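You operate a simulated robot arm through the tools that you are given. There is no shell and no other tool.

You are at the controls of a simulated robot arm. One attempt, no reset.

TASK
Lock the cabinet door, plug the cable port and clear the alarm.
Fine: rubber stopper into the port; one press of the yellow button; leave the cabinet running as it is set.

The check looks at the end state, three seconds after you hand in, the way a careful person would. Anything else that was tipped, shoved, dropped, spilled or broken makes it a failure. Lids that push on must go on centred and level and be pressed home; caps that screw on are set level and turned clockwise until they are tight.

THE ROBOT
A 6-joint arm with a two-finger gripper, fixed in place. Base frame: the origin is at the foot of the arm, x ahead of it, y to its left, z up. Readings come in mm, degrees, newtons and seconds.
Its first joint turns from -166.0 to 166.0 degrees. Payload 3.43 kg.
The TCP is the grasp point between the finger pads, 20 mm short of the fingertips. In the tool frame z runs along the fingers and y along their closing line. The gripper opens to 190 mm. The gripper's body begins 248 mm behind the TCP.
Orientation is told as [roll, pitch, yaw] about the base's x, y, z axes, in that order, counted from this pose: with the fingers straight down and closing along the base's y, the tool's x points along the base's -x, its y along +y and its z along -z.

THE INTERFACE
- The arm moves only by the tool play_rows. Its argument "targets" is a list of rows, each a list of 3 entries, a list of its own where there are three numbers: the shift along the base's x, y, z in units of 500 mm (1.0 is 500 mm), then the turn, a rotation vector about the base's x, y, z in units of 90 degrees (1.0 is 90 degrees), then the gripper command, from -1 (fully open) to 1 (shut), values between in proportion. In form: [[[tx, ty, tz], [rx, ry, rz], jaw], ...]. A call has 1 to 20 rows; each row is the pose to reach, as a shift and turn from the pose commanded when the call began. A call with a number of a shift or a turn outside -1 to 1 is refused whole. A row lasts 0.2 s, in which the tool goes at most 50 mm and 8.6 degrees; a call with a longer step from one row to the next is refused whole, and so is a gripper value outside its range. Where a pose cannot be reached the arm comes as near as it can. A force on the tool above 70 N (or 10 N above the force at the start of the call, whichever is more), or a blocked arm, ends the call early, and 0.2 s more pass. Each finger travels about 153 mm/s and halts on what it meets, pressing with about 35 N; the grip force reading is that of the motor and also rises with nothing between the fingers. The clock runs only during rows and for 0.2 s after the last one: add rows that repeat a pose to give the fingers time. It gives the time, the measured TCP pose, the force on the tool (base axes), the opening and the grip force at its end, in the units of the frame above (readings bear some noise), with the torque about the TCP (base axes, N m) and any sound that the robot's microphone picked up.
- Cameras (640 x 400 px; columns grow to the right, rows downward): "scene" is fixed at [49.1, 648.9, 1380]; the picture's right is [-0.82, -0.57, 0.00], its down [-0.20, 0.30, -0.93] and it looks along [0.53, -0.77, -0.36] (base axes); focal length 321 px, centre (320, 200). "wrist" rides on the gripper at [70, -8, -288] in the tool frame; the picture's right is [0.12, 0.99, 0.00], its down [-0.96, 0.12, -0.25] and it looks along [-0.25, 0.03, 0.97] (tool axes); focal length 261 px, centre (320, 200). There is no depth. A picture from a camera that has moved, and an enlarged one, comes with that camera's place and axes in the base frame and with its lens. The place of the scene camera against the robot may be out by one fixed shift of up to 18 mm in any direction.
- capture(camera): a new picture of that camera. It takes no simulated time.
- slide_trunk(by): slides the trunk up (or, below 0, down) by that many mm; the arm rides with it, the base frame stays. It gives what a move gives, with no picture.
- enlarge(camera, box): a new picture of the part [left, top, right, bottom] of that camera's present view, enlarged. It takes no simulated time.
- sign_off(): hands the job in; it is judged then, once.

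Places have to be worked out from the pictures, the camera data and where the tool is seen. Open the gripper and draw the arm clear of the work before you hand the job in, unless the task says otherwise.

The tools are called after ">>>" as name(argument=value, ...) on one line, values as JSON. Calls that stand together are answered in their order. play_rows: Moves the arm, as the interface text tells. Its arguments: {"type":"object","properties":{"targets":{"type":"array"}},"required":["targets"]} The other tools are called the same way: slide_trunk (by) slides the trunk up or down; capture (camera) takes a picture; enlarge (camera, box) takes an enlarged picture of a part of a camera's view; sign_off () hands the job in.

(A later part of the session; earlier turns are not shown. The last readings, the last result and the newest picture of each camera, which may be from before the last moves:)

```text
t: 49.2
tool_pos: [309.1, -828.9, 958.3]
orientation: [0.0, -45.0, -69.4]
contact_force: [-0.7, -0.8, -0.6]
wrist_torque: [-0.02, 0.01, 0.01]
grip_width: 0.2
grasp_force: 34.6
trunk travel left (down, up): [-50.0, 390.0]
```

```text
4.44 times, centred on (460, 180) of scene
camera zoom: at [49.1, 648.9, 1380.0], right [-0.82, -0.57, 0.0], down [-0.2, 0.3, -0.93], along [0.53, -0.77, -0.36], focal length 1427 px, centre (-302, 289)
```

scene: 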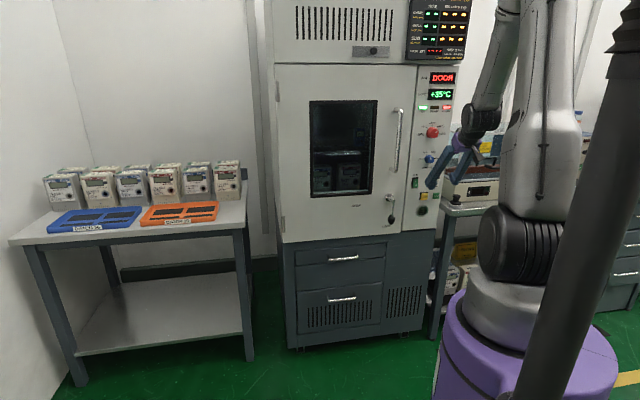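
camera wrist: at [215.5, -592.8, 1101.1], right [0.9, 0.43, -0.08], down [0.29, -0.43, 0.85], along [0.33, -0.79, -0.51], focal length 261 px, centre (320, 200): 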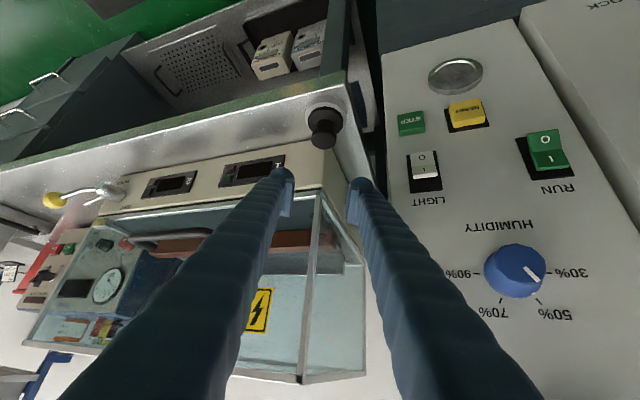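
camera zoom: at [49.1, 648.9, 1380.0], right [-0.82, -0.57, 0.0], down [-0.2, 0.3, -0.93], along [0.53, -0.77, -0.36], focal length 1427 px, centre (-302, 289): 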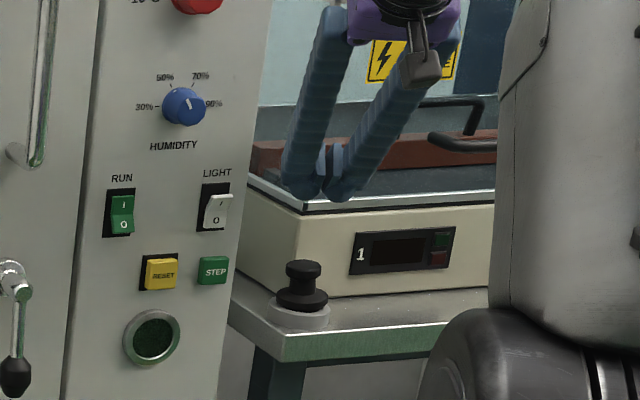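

The fingers slipped off: the gripper is now fully closed and the stopper is still in its ring. I look closely at the stopper to see whether it shifted, and at the pads.

>>> enlarge(camera="wrist", box=[290, 80, 360, 150])

>>> enlarge(camera="scene", box=[425, 180, 470, 212])

>>> enlarge(camera="wrist", box=[280, 160, 360, 230])

```text
5.71 times, centred on (325, 115) of wrist
camera zoom: at [212.8, -595.8, 1113.4], right [0.9, 0.43, -0.08], down [0.29, -0.43, 0.86], along [0.33, -0.79, -0.51], focal length 1489 px, centre (291, 686)
```

zoom: 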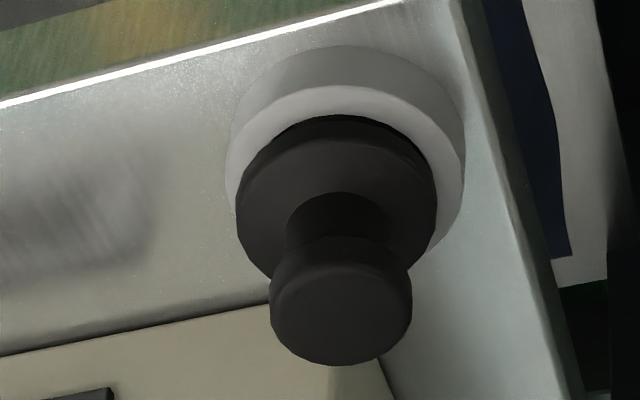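

```text
12.50 times, centred on (448, 196) of scene
camera zoom: at [49.1, 648.9, 1380.0], right [-0.82, -0.57, 0.0], down [-0.2, 0.3, -0.93], along [0.53, -0.77, -0.36], focal length 4014 px, centre (-1274, 250)
```

zoom: 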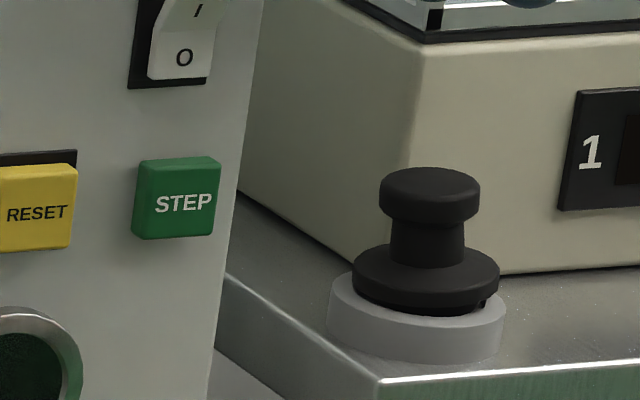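

```text
5.71 times, centred on (320, 195) of wrist
camera zoom: at [212.8, -595.8, 1113.4], right [0.9, 0.43, -0.08], down [0.29, -0.43, 0.86], along [0.33, -0.79, -0.51], focal length 1489 px, centre (320, 229)
```

zoom: 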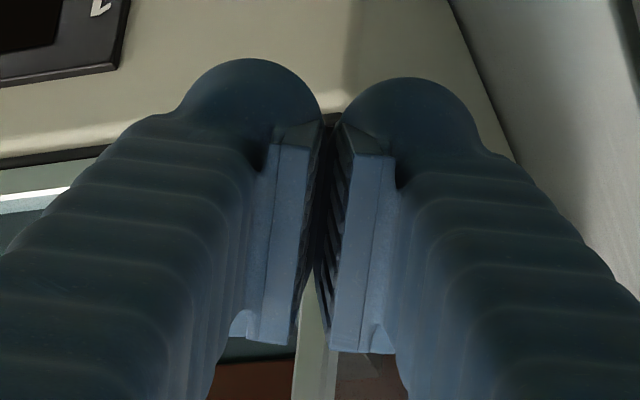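

The scene view shows the stopper was raised 3–4 mm and is slightly tilted, so it is a snug fit in its ring and I pulled too quickly. I re-open, re-centre over it at (312, -831) and descend again.

>>> play_rows(targets=[[[0.0058, -0.0048, 0], [0, 0, 0], 0.368], [[0.0058, -0.0048, 0], [0, 0, 0], 0.368], [[0.0058, -0.0048, -0.05], [0, 0, 0], 0.368], [[0.0058, -0.0048, -0.1], [0, 0, 0], 0.368], [[0.0058, -0.0048, -0.15], [0, 0, 0], 0.368], [[0.0058, -0.0048, -0.196], [0, 0, 0], 0.368], [[0.0058, -0.0048, -0.196], [0, 0, 0], 0.368]])

>>> enlarge(camera="wrist", box=[270, 130, 370, 220])

>>> enlarge(camera="scene", box=[425, 180, 470, 212])

```text
t: 50.8
tool_pos: [311.6, -833.2, 861.4]
orientation: [-0.1, -45.0, -69.3]
contact_force: [-0.8, 0.3, 0.3]
wrist_torque: [-0.03, 0.0, 0.01]
grip_width: 60.3
grasp_force: 0.1
trunk travel left (down, up): [-50.0, 390.0]
```

```text
4.44 times, centred on (320, 175) of wrist
camera zoom: at [215.0, -599.8, 1016.6], right [0.9, 0.43, -0.08], down [0.29, -0.43, 0.85], along [0.33, -0.79, -0.51], focal length 1158 px, centre (320, 311)
```

zoom: 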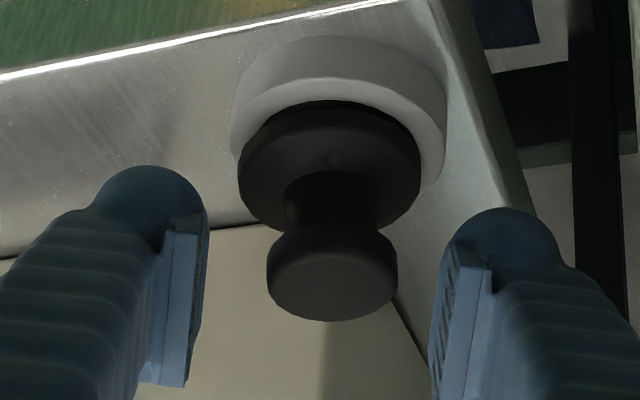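

```text
12.50 times, centred on (448, 196) of scene
camera zoom: at [49.1, 648.9, 1380.0], right [-0.82, -0.57, 0.0], down [-0.2, 0.3, -0.93], along [0.53, -0.77, -0.36], focal length 4014 px, centre (-1274, 250)
```

zoom: 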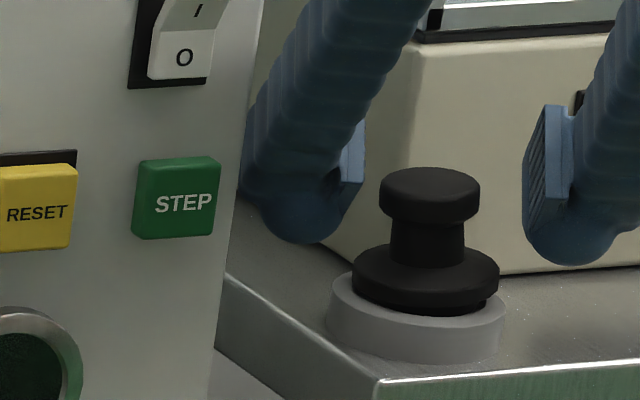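

The pads straddle the head well. I close, wait for the grip to settle, then lift very slowly in 1.5 mm steps.

>>> play_rows(targets=[[[0, 0, 0], [0, 0, 0], 0.5], [[0, 0, 0], [0, 0, 0], 0.6], [[0, 0, 0], [0, 0, 0], 1], [[0, 0, 0], [0, 0, 0], 1], [[0, 0, 0], [0, 0, 0], 1], [[0, 0, 0.003], [0, 0, 0], 1], [[0, 0, 0.006], [0, 0, 0], 1], [[0, 0, 0.009], [0, 0, 0], 1], [[0, 0, 0.012], [0, 0, 0], 1]])

>>> enlarge(camera="scene", box=[425, 180, 470, 212])

>>> enlarge(camera="wrist", box=[270, 130, 370, 220])

```text
t: 52.8
tool_pos: [313.3, -832.2, 867.7]
orientation: [0.0, -44.9, -69.5]
contact_force: [-5.8, 4.3, -7.0]
wrist_torque: [0.18, 0.22, 0.0]
grip_width: 31.3
grasp_force: 35.1
trunk travel left (down, up): [-50.0, 390.0]
```

```text
12.50 times, centred on (448, 196) of scene
camera zoom: at [49.1, 648.9, 1380.0], right [-0.82, -0.57, 0.0], down [-0.2, 0.3, -0.93], along [0.53, -0.77, -0.36], focal length 4014 px, centre (-1274, 250)
```

zoom: 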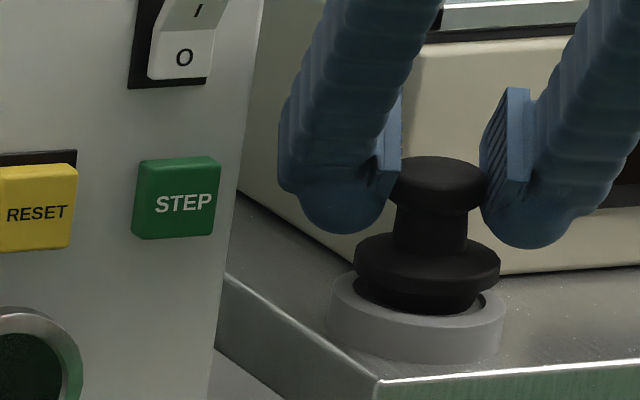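

```text
4.44 times, centred on (320, 175) of wrist
camera zoom: at [216.1, -600.2, 1022.3], right [0.9, 0.43, -0.08], down [0.29, -0.43, 0.85], along [0.33, -0.79, -0.51], focal length 1158 px, centre (320, 311)
```

zoom: 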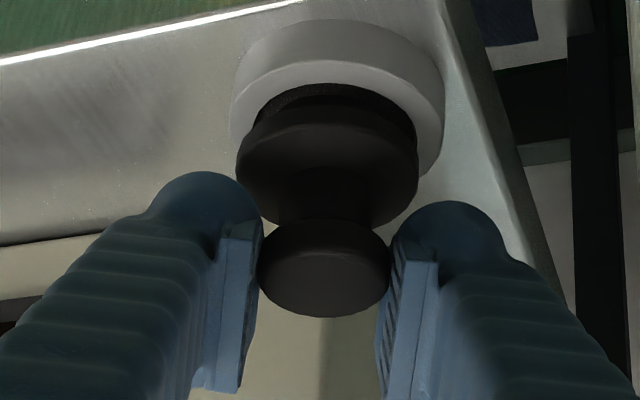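

The plug is coming out: the flange is clear of the ring and the force is only about 10 N, with a slight sideways pull. I keep lifting slowly, easing 1–2 mm towards the side force.

>>> play_rows(targets=[[[-0.001, 0.001, 0.003], [0, 0, 0], 1], [[-0.002, 0.002, 0.006], [0, 0, 0], 1], [[-0.002, 0.002, 0.009], [0, 0, 0], 1], [[-0.002, 0.002, 0.012], [0, 0, 0], 1], [[-0.002, 0.002, 0.015], [0, 0, 0], 1], [[-0.002, 0.002, 0.018], [0, 0, 0], 1]])

>>> enlarge(camera="scene", box=[425, 180, 470, 212])

>>> enlarge(camera="wrist", box=[270, 130, 370, 220])

```text
t: 54.2
tool_pos: [311.1, -833.2, 877.2]
orientation: [0.0, -45.1, -69.4]
contact_force: [-0.2, 0.5, -0.7]
wrist_torque: [-0.01, -0.01, -0.01]
grip_width: 31.3
grasp_force: 35.1
trunk travel left (down, up): [-50.0, 390.0]
```

```text
12.50 times, centred on (448, 196) of scene
camera zoom: at [49.1, 648.9, 1380.0], right [-0.82, -0.57, 0.0], down [-0.2, 0.3, -0.93], along [0.53, -0.77, -0.36], focal length 4014 px, centre (-1274, 250)
```

zoom: 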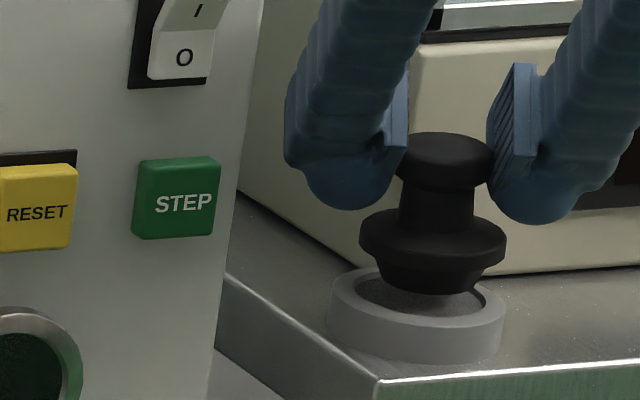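

```text
4.44 times, centred on (320, 175) of wrist
camera zoom: at [214.9, -599.5, 1031.5], right [0.9, 0.43, -0.08], down [0.29, -0.43, 0.86], along [0.33, -0.79, -0.51], focal length 1158 px, centre (320, 311)
```

zoom: 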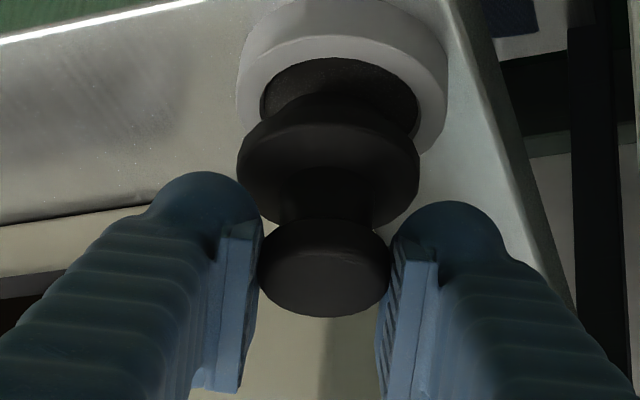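

The stopper is free of its ring, upright in the grip, and the contact force has gone to zero. I lift to z≈960, draw back in front of the panel edge, and carry it to a spot in front of the port at d≈700.

>>> play_rows(targets=[[[0, 0, 0.02], [0, 0, 0], 1], [[0, 0, 0.06], [0, 0, 0], 1], [[0, 0, 0.11], [0, 0, 0], 1], [[0, 0, 0.166], [0, 0, 0], 1], [[-0.0184, 0.0406, 0.166], [0, 0, 0.01], 1], [[-0.0367, 0.0811, 0.166], [0, 0, 0.02], 1], [[-0.0551, 0.1217, 0.166], [0, 0, 0.03], 1], [[-0.0734, 0.1622, 0.166], [0, 0, 0.04], 1], [[-0.0918, 0.2028, 0.166], [0, 0, 0.05], 1], [[-0.0593, 0.2381, 0.166], [0, 0, 0.057], 1], [[-0.0268, 0.2734, 0.166], [0, 0, 0.064], 1], [[0.0057, 0.3088, 0.166], [0, 0, 0.071], 1], [[0.0382, 0.3441, 0.166], [0, 0, 0.078], 1], [[0.0708, 0.3794, 0.166], [0, 0, 0.0856], 1], [[0.0708, 0.3794, 0.166], [0, 0, 0.0856], 1]])

>>> capture(camera="wrist")

>>> capture(camera="scene")

```text
t: 57.4
tool_pos: [347.8, -642.9, 958.9]
orientation: [0.0, -45.1, -61.7]
contact_force: [-0.5, 0.1, -0.1]
wrist_torque: [0.02, -0.01, 0.0]
grip_width: 31.2
grasp_force: 34.8
trunk travel left (down, up): [-50.0, 390.0]
```

```text
taken
camera wrist: at [220.4, -425.1, 1113.1], right [0.83, 0.54, -0.08], down [0.34, -0.39, 0.85], along [0.43, -0.74, -0.51], focal length 261 px, centre (320, 200)
```

wrist: 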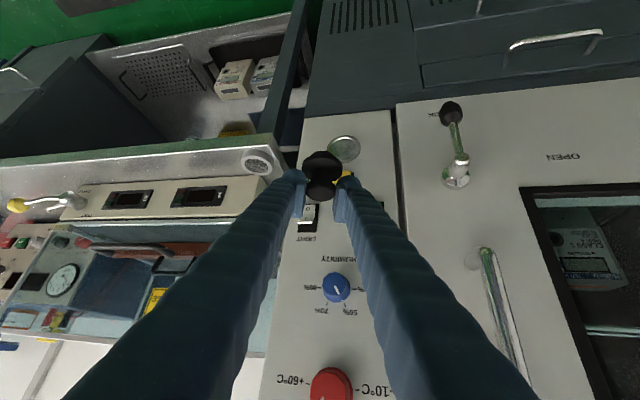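

```text
taken
```

scene: 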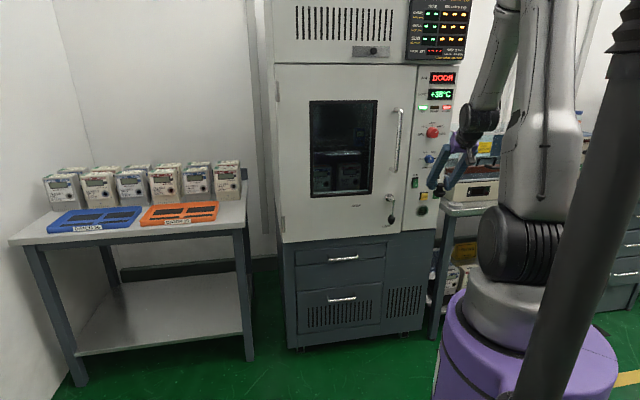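

The stopper is held firmly (31.2 mm) in front of the panel. I begin the roll about the tool axis, first 80°.

>>> play_rows(targets=[[[0, 0, 0], [0.0298, -0.0553, -0.0629], 1], [[0, 0, 0], [0.0596, -0.1107, -0.1257], 1], [[0, 0, 0], [0.0894, -0.166, -0.1886], 1], [[0, 0, 0], [0.1192, -0.2214, -0.2514], 1], [[0, 0, 0], [0.149, -0.2767, -0.3143], 1], [[0, 0, 0], [0.1788, -0.332, -0.3772], 1], [[0, 0, 0], [0.2086, -0.3874, -0.44], 1], [[0, 0, 0], [0.2384, -0.4427, -0.5029], 1], [[0, 0, 0], [0.2682, -0.4981, -0.5657], 1], [[0, 0, 0], [0.298, -0.5534, -0.6286], 1], [[0, 0, 0], [0.298, -0.5534, -0.6286], 1]])

>>> capture(camera="wrist")

>>> enlarge(camera="scene", box=[400, 90, 500, 225])

```text
t: 59.8
tool_pos: [346.7, -643.0, 959.7]
orientation: [44.5, -7.0, -144.7]
contact_force: [0.1, -0.9, -0.8]
wrist_torque: [-0.02, 0.02, -0.04]
grip_width: 31.2
grasp_force: 35.1
trunk travel left (down, up): [-50.0, 390.0]
```

```text
taken
camera wrist: at [303.6, -419.8, 1149.4], right [0.57, -0.46, 0.68], down [-0.81, -0.46, 0.37], along [0.14, -0.76, -0.64], focal length 261 px, centre (320, 200)
```

wrist: 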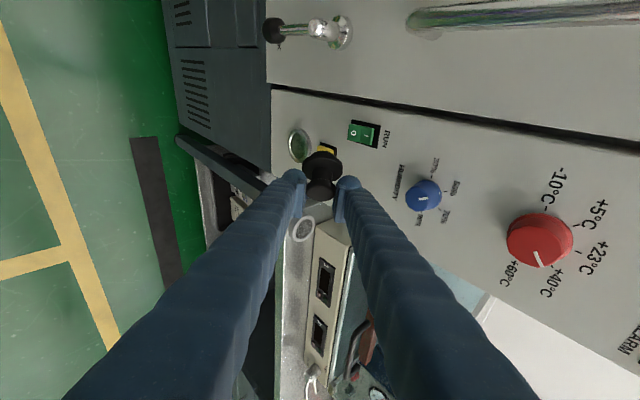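

```text
2.96 times, centred on (450, 158) of scene
camera zoom: at [49.1, 648.9, 1380.0], right [-0.82, -0.57, 0.0], down [-0.2, 0.3, -0.93], along [0.53, -0.77, -0.36], focal length 952 px, centre (-65, 326)
```

zoom: 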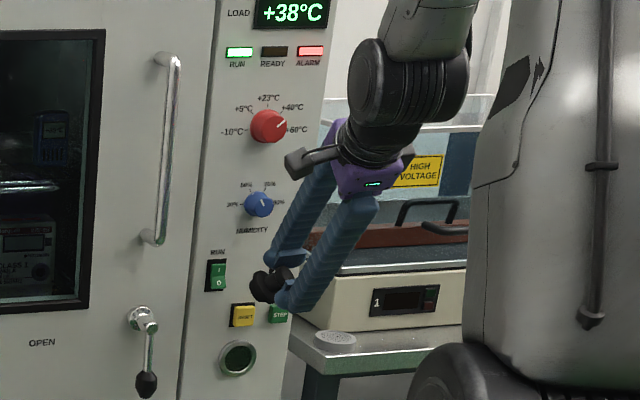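

The roll is going well with a steady grip. I now rotate the remaining ~77° to the insertion orientation, with the plug pointing squarely at the panel.

>>> play_rows(targets=[[[0, 0, 0], [0.0287, -0.0556, -0.0588], 1], [[0, 0, 0], [0.0574, -0.1112, -0.1175], 1], [[0, 0, 0], [0.0861, -0.1669, -0.1763], 1], [[0, 0, 0], [0.1148, -0.2225, -0.2351], 1], [[0, 0, 0], [0.1435, -0.2781, -0.2939], 1], [[0, 0, 0], [0.1722, -0.3337, -0.3526], 1], [[0, 0, 0], [0.2009, -0.3893, -0.4114], 1], [[0, 0, 0], [0.2296, -0.445, -0.4702], 1], [[0, 0, 0], [0.2583, -0.5006, -0.5289], 1], [[0, 0, 0], [0.287, -0.5562, -0.5877], 1], [[0, 0, 0], [0.287, -0.5562, -0.5877], 1]])

>>> capture(camera="wrist")

>>> enlarge(camera="scene", box=[400, 120, 480, 225])

```text
t: 62.2
tool_pos: [347.6, -642.0, 960.7]
orientation: [21.6, 43.0, 150.0]
contact_force: [0.6, 0.9, 0.2]
wrist_torque: [-0.01, 0.01, 0.01]
grip_width: 31.3
grasp_force: 34.8
trunk travel left (down, up): [-50.0, 390.0]
```

```text
taken
camera wrist: at [292.0, -480.6, 1201.7], right [-0.6, -0.72, 0.35], down [-0.78, 0.43, -0.46], along [0.18, -0.55, -0.82], focal length 261 px, centre (320, 200)
```

wrist: 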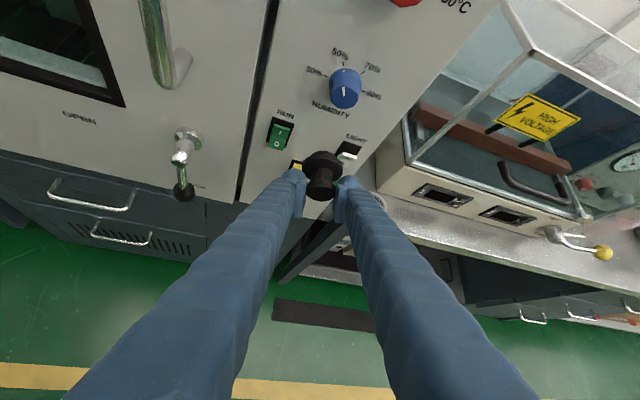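

```text
3.81 times, centred on (440, 172) of scene
camera zoom: at [49.1, 648.9, 1380.0], right [-0.82, -0.57, 0.0], down [-0.2, 0.3, -0.93], along [0.53, -0.77, -0.36], focal length 1223 px, centre (-137, 305)
```

zoom: 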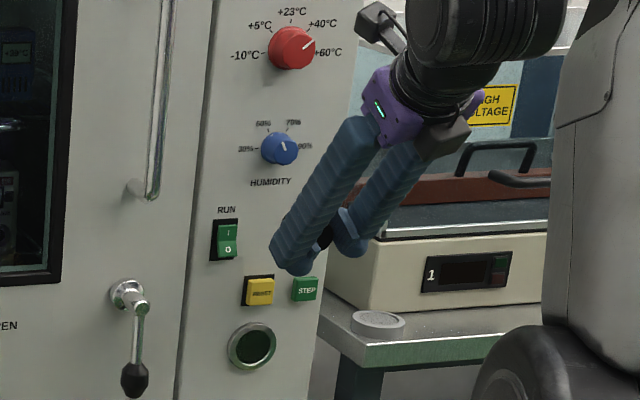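

The insertion orientation was reached exactly; the plug axis works out within 0.1° of the panel normal. I zoom in to check how the stopper sits in the grip.

>>> enlarge(camera="wrist", box=[270, 130, 370, 220])

>>> enlarge(camera="scene", box=[425, 160, 475, 210])

```text
4.44 times, centred on (320, 175) of wrist
camera zoom: at [292.0, -480.6, 1201.7], right [-0.6, -0.72, 0.35], down [-0.78, 0.43, -0.46], along [0.18, -0.55, -0.82], focal length 1158 px, centre (320, 311)
```

zoom: 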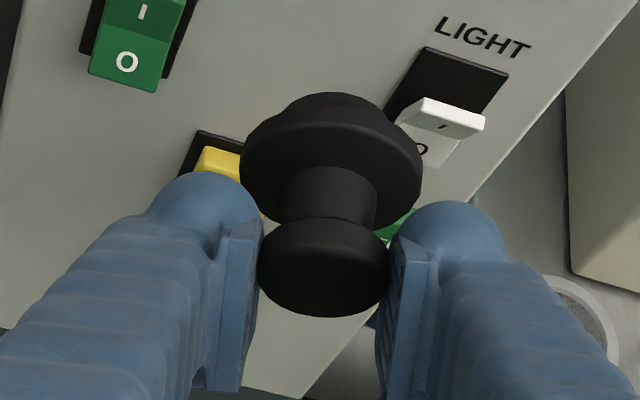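

```text
8.00 times, centred on (450, 185) of scene
camera zoom: at [49.1, 648.9, 1380.0], right [-0.82, -0.57, 0.0], down [-0.2, 0.3, -0.93], along [0.53, -0.77, -0.36], focal length 2569 px, centre (-720, 320)
```

zoom: 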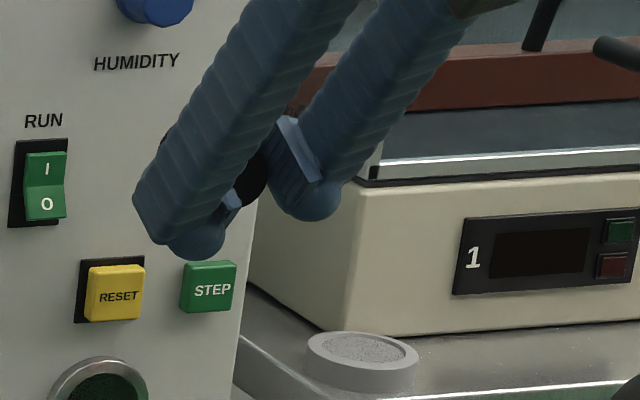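

The stopper is square in the grip, with head and flange where expected. I lower the trunk by its last 50 mm, then bring the tool down to port height with the plug tip still about 40 mm short of the panel.

>>> slide_trunk(by=-50)

>>> play_rows(targets=[[[0, 0.002, -0.03], [0, 0, 0], 1], [[0, 0.004, -0.06], [0, 0, 0], 1], [[0, 0.006, -0.09], [0, 0, 0], 1], [[0, 0.008, -0.12], [0, 0, 0], 1], [[0, 0.01, -0.15], [0, 0, 0], 1], [[0, 0.01, -0.18], [0, 0, 0], 1]])

>>> capture(camera="wrist")

>>> enlarge(camera="scene", box=[400, 150, 480, 230])

```text
t: 63.1
tool_pos: [347.0, -643.1, 909.6]
orientation: [21.7, 42.9, 150.1]
contact_force: [0.3, -0.4, 0.0]
wrist_torque: [0.04, 0.03, -0.02]
grip_width: 31.5
grasp_force: 34.7
trunk travel left (down, up): [0.0, 440.0]
```

```text
t: 64.5
tool_pos: [347.1, -637.3, 819.4]
orientation: [21.7, 42.9, 150.2]
contact_force: [-0.4, 0.1, -0.2]
wrist_torque: [-0.02, -0.02, -0.02]
grip_width: 31.2
grasp_force: 35.0
trunk travel left (down, up): [0.0, 440.0]
```

```text
taken
camera wrist: at [292.2, -475.6, 1061.7], right [-0.6, -0.72, 0.35], down [-0.78, 0.43, -0.46], along [0.18, -0.55, -0.82], focal length 261 px, centre (320, 200)
```

wrist: 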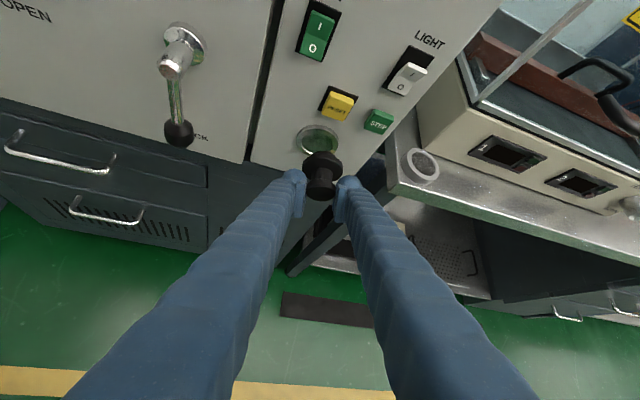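

```text
5.00 times, centred on (440, 190) of scene
camera zoom: at [49.1, 648.9, 1380.0], right [-0.82, -0.57, 0.0], down [-0.2, 0.3, -0.93], along [0.53, -0.77, -0.36], focal length 1606 px, centre (-280, 250)
```

zoom: 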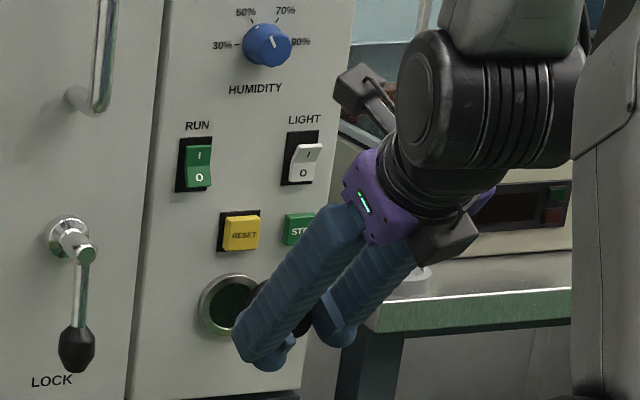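

The port is now visible just beyond the stopper in the wrist view. I enlarge to measure the alignment.

>>> enlarge(camera="wrist", box=[270, 85, 390, 205])

>>> enlarge(camera="scene", box=[405, 190, 455, 225])

```text
3.33 times, centred on (330, 145) of wrist
camera zoom: at [292.2, -475.6, 1061.7], right [-0.6, -0.72, 0.35], down [-0.78, 0.43, -0.46], along [0.18, -0.55, -0.82], focal length 869 px, centre (287, 383)
```

zoom: 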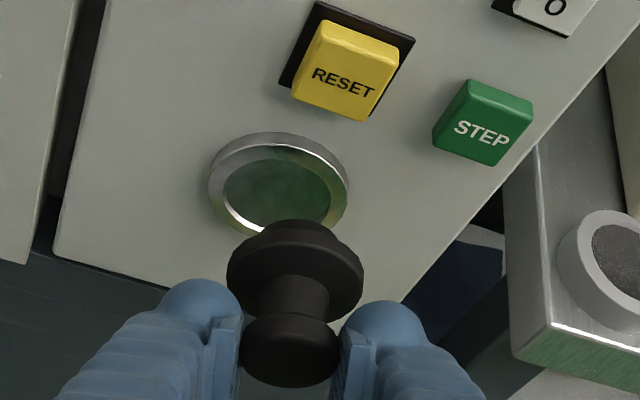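

```text
11.43 times, centred on (430, 208) of scene
camera zoom: at [49.1, 648.9, 1380.0], right [-0.82, -0.57, 0.0], down [-0.2, 0.3, -0.93], along [0.53, -0.77, -0.36], focal length 3670 px, centre (-937, 114)
```

zoom: 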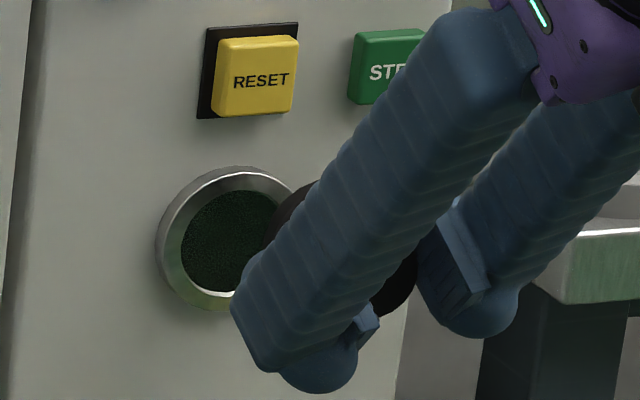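

The port centre works out at l≈200.5, z≈800, d≈799, and the stopper axis runs through the TCP. I shift 5 mm left and 19 mm down to line up, then advance until the plug tip is about 7 mm from the port.

>>> play_rows(targets=[[[0.0033, 0.0033, -0.02], [0, 0, 0], 1], [[0.0066, 0.0066, -0.0388], [0, 0, 0], 1], [[0.025, -0.0118, -0.0388], [0, 0, 0], 1], [[0.0434, -0.0302, -0.0388], [0, 0, 0], 1], [[0.0618, -0.0486, -0.0388], [0, 0, 0], 1], [[0.0618, -0.0486, -0.0388], [0, 0, 0], 1]])

>>> enlarge(camera="wrist", box=[270, 85, 390, 205])

>>> enlarge(camera="scene", box=[405, 190, 455, 225])

```text
t: 65.9
tool_pos: [377.1, -662.0, 799.6]
orientation: [21.7, 42.9, 150.1]
contact_force: [0.1, -0.2, 0.0]
wrist_torque: [0.02, 0.03, -0.03]
grip_width: 31.4
grasp_force: 35.2
trunk travel left (down, up): [0.0, 440.0]
```

```text
3.33 times, centred on (330, 145) of wrist
camera zoom: at [322.6, -499.8, 1042.3], right [-0.6, -0.72, 0.35], down [-0.78, 0.43, -0.46], along [0.18, -0.55, -0.82], focal length 869 px, centre (287, 383)
```

zoom: 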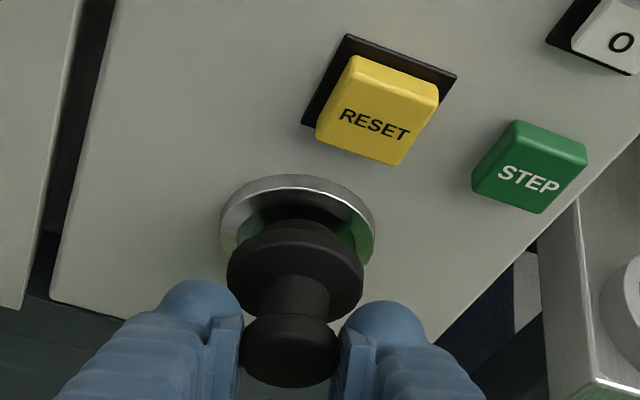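

```text
11.43 times, centred on (430, 208) of scene
camera zoom: at [49.1, 648.9, 1380.0], right [-0.82, -0.57, 0.0], down [-0.2, 0.3, -0.93], along [0.53, -0.77, -0.36], focal length 3670 px, centre (-937, 114)
```

zoom: 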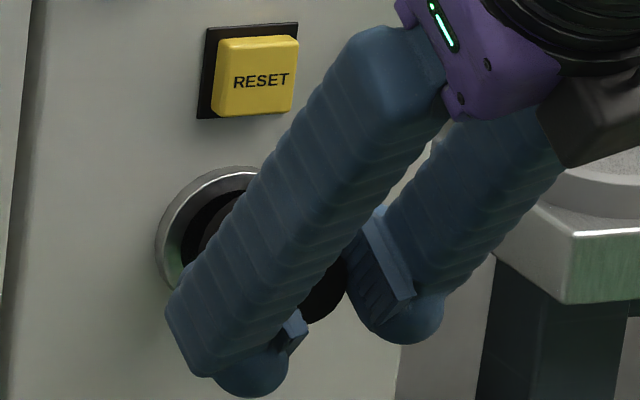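

The plug is at the mouth of the port and centred to within a millimetre or two. I push in gently in 2–3 mm steps, watching the forces.

>>> play_rows(targets=[[[0.0035, -0.0035, 0], [0, 0, 0], 1], [[0.0071, -0.0071, 0], [0, 0, 0], 1], [[0.0106, -0.0106, 0], [0, 0, 0], 1], [[0.0141, -0.0141, 0], [0, 0, 0], 1], [[0.0177, -0.0177, 0], [0, 0, 0], 1]])

>>> enlarge(camera="wrist", box=[270, 85, 390, 205])

>>> enlarge(camera="scene", box=[405, 190, 455, 225])

```text
t: 67.1
tool_pos: [385.8, -671.2, 798.6]
orientation: [21.7, 42.9, 150.2]
contact_force: [0.3, 0.0, -0.5]
wrist_torque: [0.04, 0.0, 0.02]
grip_width: 31.4
grasp_force: 34.6
trunk travel left (down, up): [0.0, 440.0]
```

```text
3.33 times, centred on (330, 145) of wrist
camera zoom: at [331.5, -509.2, 1041.9], right [-0.6, -0.72, 0.35], down [-0.78, 0.43, -0.46], along [0.18, -0.55, -0.82], focal length 869 px, centre (287, 383)
```

zoom: 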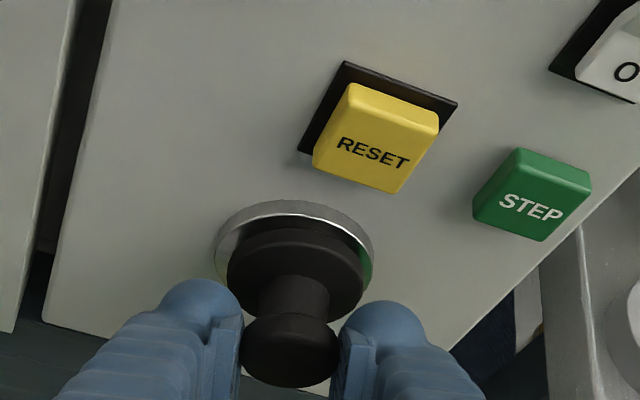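

```text
11.43 times, centred on (430, 208) of scene
camera zoom: at [49.1, 648.9, 1380.0], right [-0.82, -0.57, 0.0], down [-0.2, 0.3, -0.93], along [0.53, -0.77, -0.36], focal length 3670 px, centre (-937, 114)
```

zoom: 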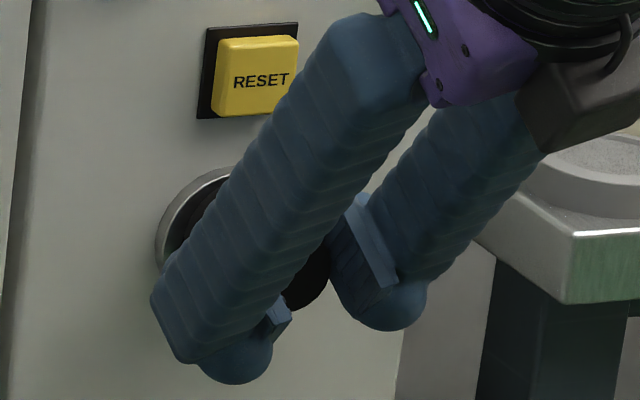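

No contact force yet, so the plug tip is entering cleanly. I continue slowly until it seats.

>>> play_rows(targets=[[[0.0028, -0.0028, 0], [0, 0, 0], 1], [[0.0057, -0.0057, 0], [0, 0, 0], 1], [[0.0085, -0.0085, 0], [0, 0, 0], 1]])

>>> enlarge(camera="wrist", box=[270, 85, 390, 205])

```text
t: 67.9
tool_pos: [390.5, -674.9, 798.6]
orientation: [21.7, 42.9, 150.1]
contact_force: [-3.9, 4.3, 2.2]
wrist_torque: [-0.21, -0.14, -0.11]
grip_width: 31.0
grasp_force: 34.6
trunk travel left (down, up): [0.0, 440.0]
```

```text
3.33 times, centred on (330, 145) of wrist
camera zoom: at [335.0, -512.7, 1041.8], right [-0.6, -0.72, 0.35], down [-0.78, 0.43, -0.46], along [0.18, -0.55, -0.82], focal length 869 px, centre (287, 383)
```

zoom: 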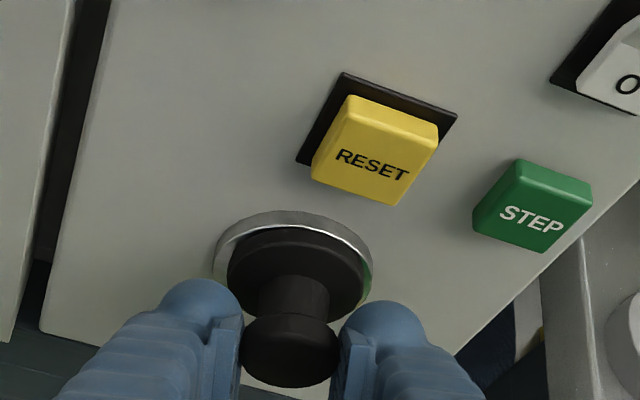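

Contact has begun: 6 N back and a slight upward force, meaning the plug sits about 1 mm low. I push on in small steps with a 1 mm upward correction.

>>> play_rows(targets=[[[0.0014, -0.0014, 0.001], [0, 0, 0], 1], [[0.0042, -0.0042, 0.002], [0, 0, 0], 1], [[0.0071, -0.0071, 0.002], [0, 0, 0], 1], [[0.0099, -0.0099, 0.002], [0, 0, 0], 1]])

>>> enlarge(camera="wrist", box=[270, 85, 390, 205])

>>> enlarge(camera="scene", box=[405, 190, 455, 225])

```text
t: 68.9
tool_pos: [390.9, -675.8, 799.5]
orientation: [21.4, 42.6, 149.8]
contact_force: [-42.1, 36.0, -1.6]
wrist_torque: [0.0, 0.0, -0.13]
grip_width: 31.2
grasp_force: 35.3
trunk travel left (down, up): [0.0, 440.0]
```

```text
3.33 times, centred on (330, 145) of wrist
camera zoom: at [337.3, -515.2, 1042.4], right [-0.6, -0.72, 0.35], down [-0.78, 0.43, -0.45], along [0.17, -0.54, -0.82], focal length 869 px, centre (287, 383)
```

zoom: 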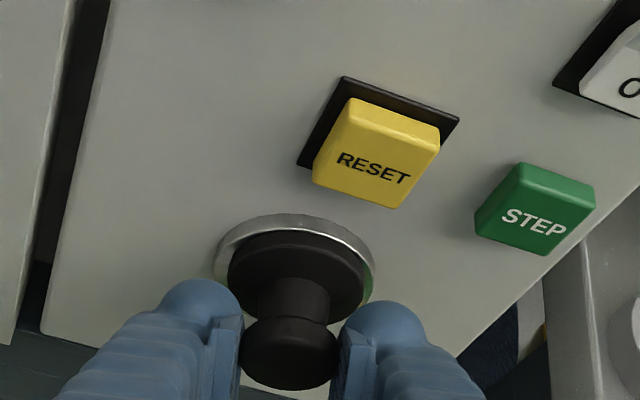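

```text
11.43 times, centred on (430, 208) of scene
camera zoom: at [49.1, 648.9, 1380.0], right [-0.82, -0.57, 0.0], down [-0.2, 0.3, -0.93], along [0.53, -0.77, -0.36], focal length 3670 px, centre (-937, 114)
```

zoom: 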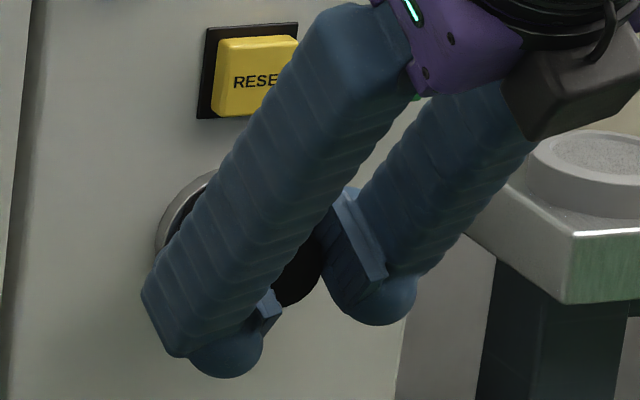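

The force rose sharply to about 55 N at TCP d≈754, just where the flange should meet the ring face, so it looks seated. I inspect closely before releasing.

>>> enlarge(camera="wrist", box=[290, 140, 360, 205])

>>> enlarge(camera="scene", box=[410, 195, 440, 220])

```text
6.15 times, centred on (325, 172) of wrist
camera zoom: at [337.3, -515.2, 1042.4], right [-0.6, -0.72, 0.35], down [-0.78, 0.43, -0.45], along [0.17, -0.54, -0.82], focal length 1604 px, centre (289, 369)
```

zoom: 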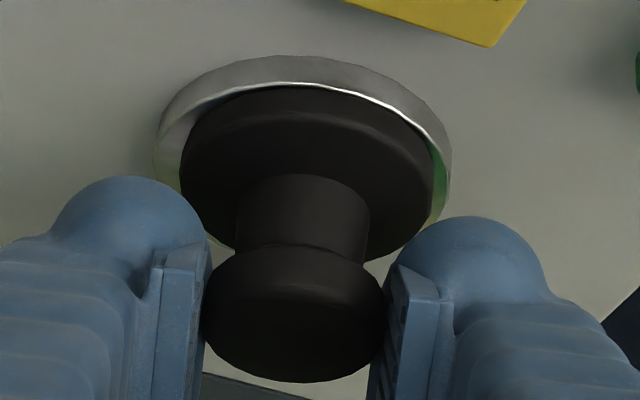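

```text
16.00 times, centred on (425, 208) of scene
camera zoom: at [49.1, 648.9, 1380.0], right [-0.82, -0.57, 0.0], down [-0.2, 0.3, -0.93], along [0.53, -0.77, -0.36], focal length 5138 px, centre (-1360, 80)
```

zoom: 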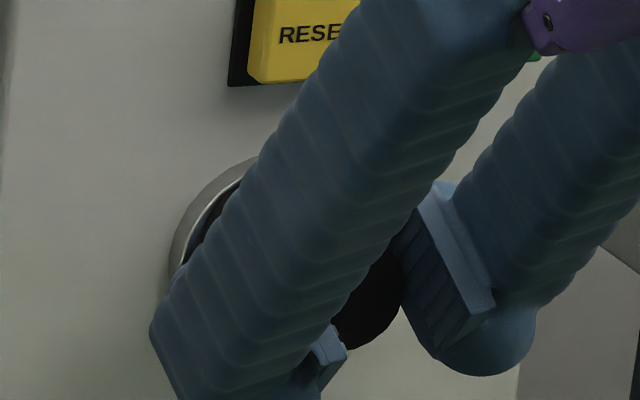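

The flange sits flush and centred on the port ring. I ease off the push, open the fingers, and back straight out along the port axis.

>>> play_rows(targets=[[[-0.0007, 0.0007, 0], [0, 0, 0], 1], [[-0.0007, 0.0007, 0], [0, 0, 0], 0.6], [[-0.0007, 0.0007, 0], [0, 0, 0], 0.45], [[-0.0007, 0.0007, 0], [0, 0, 0], 0.37], [[-0.0007, 0.0007, 0], [0, 0, 0], 0.37]])

>>> enlarge(camera="wrist", box=[290, 140, 360, 205])

```text
t: 70.1
tool_pos: [397.1, -679.7, 801.7]
orientation: [21.7, 43.0, 150.2]
contact_force: [-0.6, 0.4, 0.1]
wrist_torque: [0.01, -0.01, 0.01]
grip_width: 59.9
grasp_force: 0.0
trunk travel left (down, up): [0.0, 440.0]
```

```text
6.15 times, centred on (325, 172) of wrist
camera zoom: at [340.9, -517.5, 1043.6], right [-0.6, -0.72, 0.35], down [-0.78, 0.43, -0.46], along [0.18, -0.55, -0.82], focal length 1604 px, centre (289, 369)
```

zoom: 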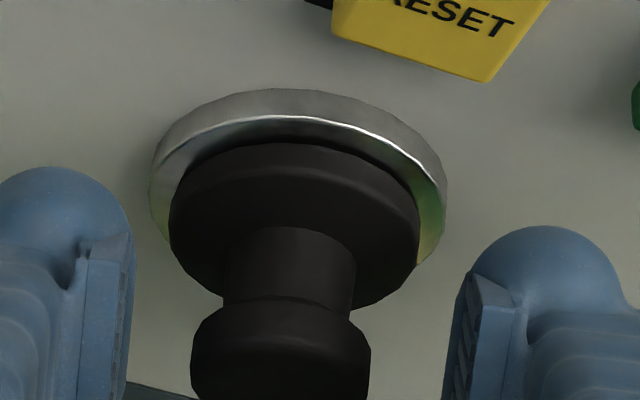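

After release a small gap shows between flange and ring, so the stopper is in but not fully home. I back straight out to clear it and see its state.

>>> play_rows(targets=[[[-0.02, 0.02, 0], [0, 0, 0], 0.37], [[-0.05, 0.05, 0], [0, 0, 0], 0.37], [[-0.085, 0.085, 0], [0, 0, 0], 0.37], [[-0.085, 0.085, 0], [0, 0, 0], 0.37]])

>>> enlarge(camera="wrist", box=[270, 85, 390, 205])

>>> enlarge(camera="scene", box=[405, 190, 455, 225])

```text
t: 71.1
tool_pos: [353.4, -634.8, 800.2]
orientation: [21.6, 43.0, 150.2]
contact_force: [0.1, 0.8, 0.5]
wrist_torque: [-0.01, 0.02, 0.03]
grip_width: 59.9
grasp_force: 0.0
trunk travel left (down, up): [0.0, 440.0]
```

```text
3.33 times, centred on (330, 145) of wrist
camera zoom: at [298.3, -473.0, 1043.2], right [-0.6, -0.72, 0.35], down [-0.78, 0.43, -0.46], along [0.18, -0.55, -0.82], focal length 869 px, centre (287, 383)
```

zoom: 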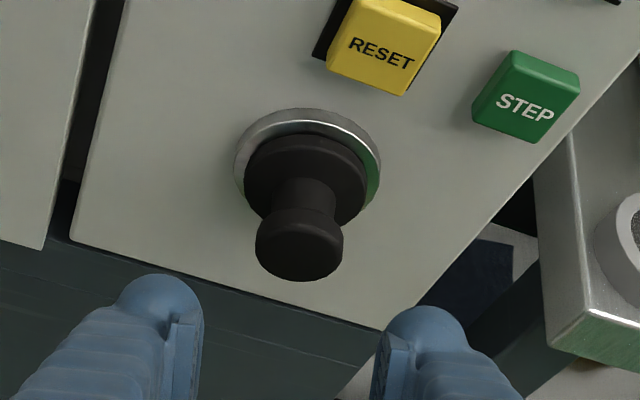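

```text
11.43 times, centred on (430, 208) of scene
camera zoom: at [49.1, 648.9, 1380.0], right [-0.82, -0.57, 0.0], down [-0.2, 0.3, -0.93], along [0.53, -0.77, -0.36], focal length 3670 px, centre (-937, 114)
```

zoom: 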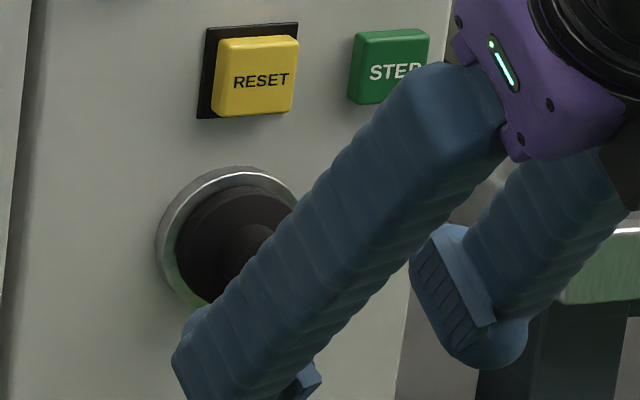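

The stopper holds in the port, straight, with a gap of about 4 mm left. I close the fingers and press it home with the fingertips on the centre of its head.

>>> play_rows(targets=[[[0, 0, 0], [0, 0, 0], 0.7], [[0, 0, 0], [0, 0, 0], 1], [[-0.001, -0.001, 0], [0, 0, 0], 1], [[0.012, -0.014, 0], [0, 0, 0], 1], [[0.025, -0.027, 0], [0, 0, 0], 1], [[0.0285, -0.0305, 0], [0, 0, 0], 1], [[0.032, -0.034, 0], [0, 0, 0], 1], [[0.0355, -0.0375, 0], [0, 0, 0], 1], [[0.039, -0.041, 0], [0, 0, 0], 1], [[0.0425, -0.0445, 0], [0, 0, 0], 1]])

>>> enlarge(camera="wrist", box=[270, 85, 390, 205])

```text
t: 73.3
tool_pos: [373.9, -657.3, 800.8]
orientation: [21.7, 43.0, 150.1]
contact_force: [-6.5, 8.9, 3.4]
wrist_torque: [-0.07, -0.09, 0.02]
grip_width: 6.1
grasp_force: 33.8
trunk travel left (down, up): [0.0, 440.0]
```

```text
3.33 times, centred on (330, 145) of wrist
camera zoom: at [318.6, -496.3, 1043.2], right [-0.6, -0.72, 0.35], down [-0.78, 0.43, -0.46], along [0.18, -0.55, -0.82], focal length 869 px, centre (287, 383)
```

zoom: 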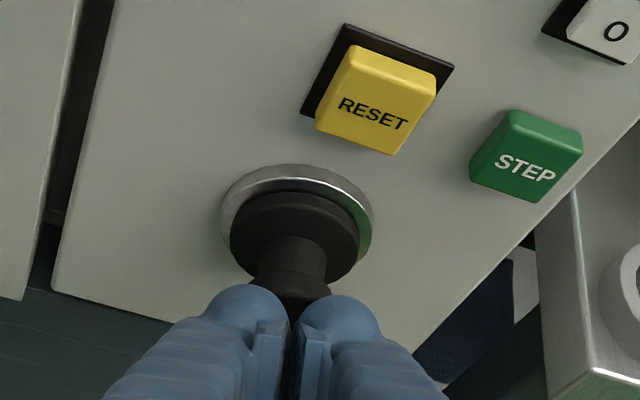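

The fingertips touch the head at 11 N. I keep pressing in small steps until a firm stop.

>>> play_rows(targets=[[[0.0028, -0.0028, -0.001], [0, 0, 0], 1], [[0.0057, -0.0057, -0.001], [0, 0, 0], 1], [[0.0085, -0.0085, -0.001], [0, 0, 0], 1], [[0.0113, -0.0113, -0.001], [0, 0, 0], 1], [[0.0141, -0.0141, -0.001], [0, 0, 0], 1]])

>>> enlarge(camera="wrist", box=[270, 85, 390, 205])

>>> enlarge(camera="scene", box=[405, 190, 455, 225])

```text
t: 74.2
tool_pos: [372.7, -658.6, 798.6]
orientation: [21.3, 42.7, 149.7]
contact_force: [-20.5, 22.2, 20.2]
wrist_torque: [-0.41, -0.41, 0.06]
grip_width: 6.1
grasp_force: 34.1
trunk travel left (down, up): [0.0, 440.0]
stopped in row 4: the force on the tool passed its limit at 74 N (the readings are from after the stop); the commanded pose is now the measured one
```

```text
3.33 times, centred on (330, 145) of wrist
camera zoom: at [319.7, -498.0, 1042.9], right [-0.6, -0.72, 0.35], down [-0.78, 0.43, -0.45], along [0.17, -0.54, -0.82], focal length 869 px, centre (287, 383)
```

zoom: 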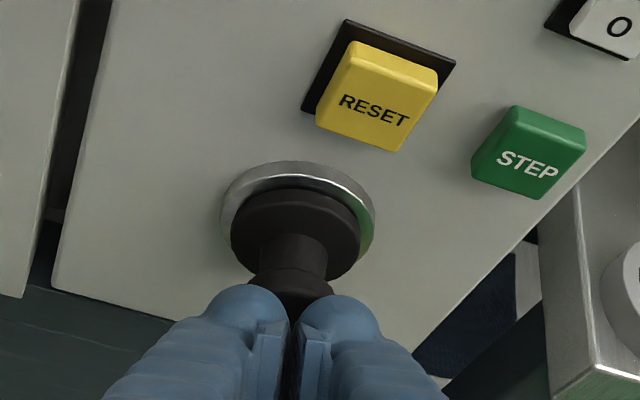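

```text
11.43 times, centred on (430, 208) of scene
camera zoom: at [49.1, 648.9, 1380.0], right [-0.82, -0.57, 0.0], down [-0.2, 0.3, -0.93], along [0.53, -0.77, -0.36], focal length 3670 px, centre (-937, 114)
```

zoom: 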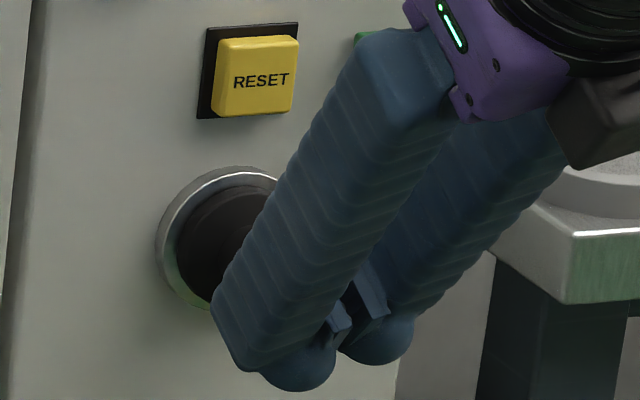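

It now resists 74 N without moving further. I enlarge to see whether any gap remains between flange and ring.

>>> enlarge(camera="wrist", box=[290, 125, 360, 180])

>>> enlarge(camera="scene", box=[412, 198, 434, 216])

```text
7.27 times, centred on (325, 152) of wrist
camera zoom: at [319.7, -498.0, 1042.9], right [-0.6, -0.72, 0.35], down [-0.78, 0.43, -0.45], along [0.17, -0.54, -0.82], focal length 1896 px, centre (284, 546)
```

zoom: 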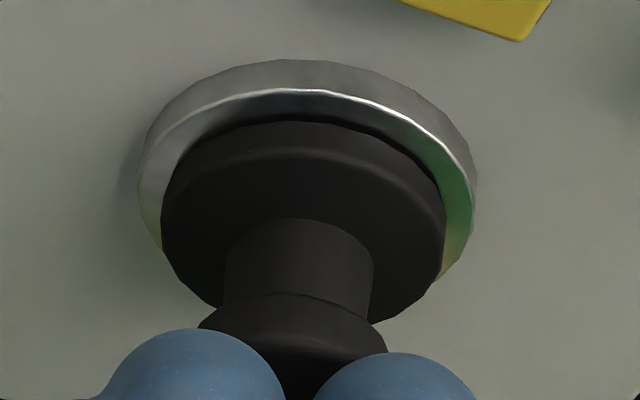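

```text
16.00 times, centred on (423, 207) of scene
camera zoom: at [49.1, 648.9, 1380.0], right [-0.82, -0.57, 0.0], down [-0.2, 0.3, -0.93], along [0.53, -0.77, -0.36], focal length 5138 px, centre (-1328, 88)
```

zoom: 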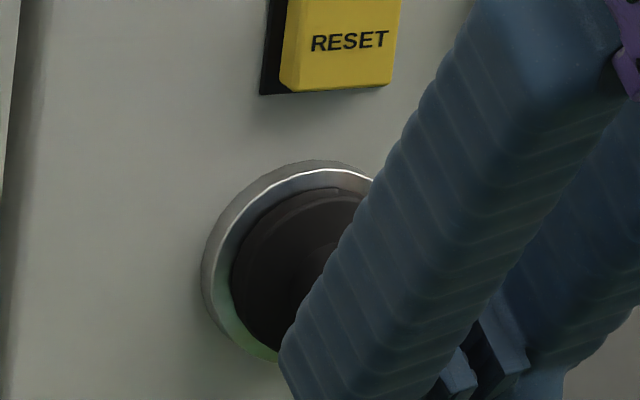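

A gap of about 3 mm still seems to remain at the top, and the push had a downward component that may have jammed it. I back off and look at it unobstructed.

>>> play_rows(targets=[[[-0.01, 0.01, 0], [0, 0, 0], 1], [[-0.04, 0.04, 0.01], [0, 0, 0], 1], [[-0.04, 0.04, 0.02], [0, 0, 0], 1]])

>>> enlarge(camera="wrist", box=[290, 95, 370, 170])

>>> enlarge(camera="scene", box=[405, 190, 455, 225])

```text
t: 75.0
tool_pos: [356.0, -640.4, 808.5]
orientation: [21.4, 42.6, 149.8]
contact_force: [-0.9, 0.0, 1.6]
wrist_torque: [0.04, -0.04, 0.04]
grip_width: 0.0
grasp_force: 34.0
trunk travel left (down, up): [0.0, 440.0]
```

```text
5.33 times, centred on (330, 132) of wrist
camera zoom: at [302.0, -480.6, 1051.8], right [-0.6, -0.72, 0.35], down [-0.78, 0.43, -0.45], along [0.17, -0.54, -0.82], focal length 1390 px, centre (267, 560)
```

zoom: 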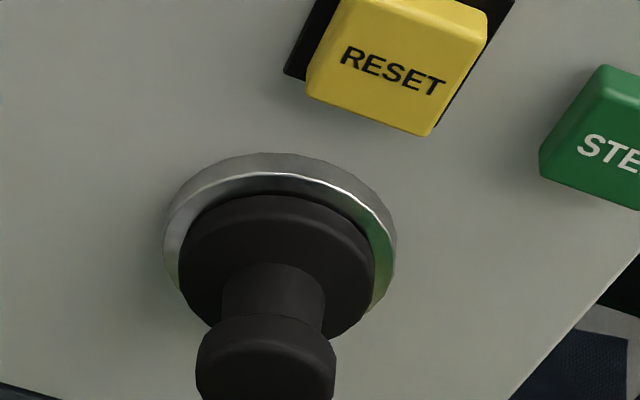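

```text
11.43 times, centred on (430, 208) of scene
camera zoom: at [49.1, 648.9, 1380.0], right [-0.82, -0.57, 0.0], down [-0.2, 0.3, -0.93], along [0.53, -0.77, -0.36], focal length 3670 px, centre (-937, 114)
```

zoom: 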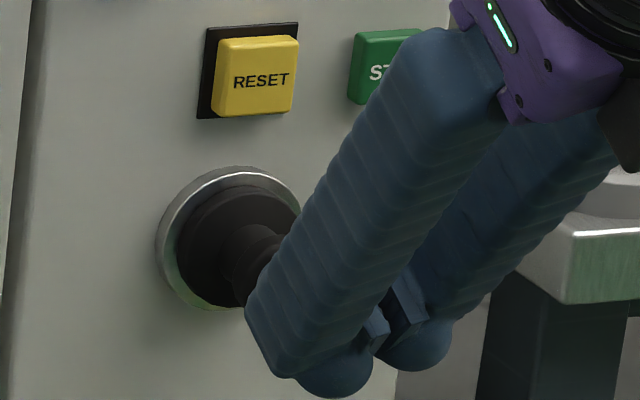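

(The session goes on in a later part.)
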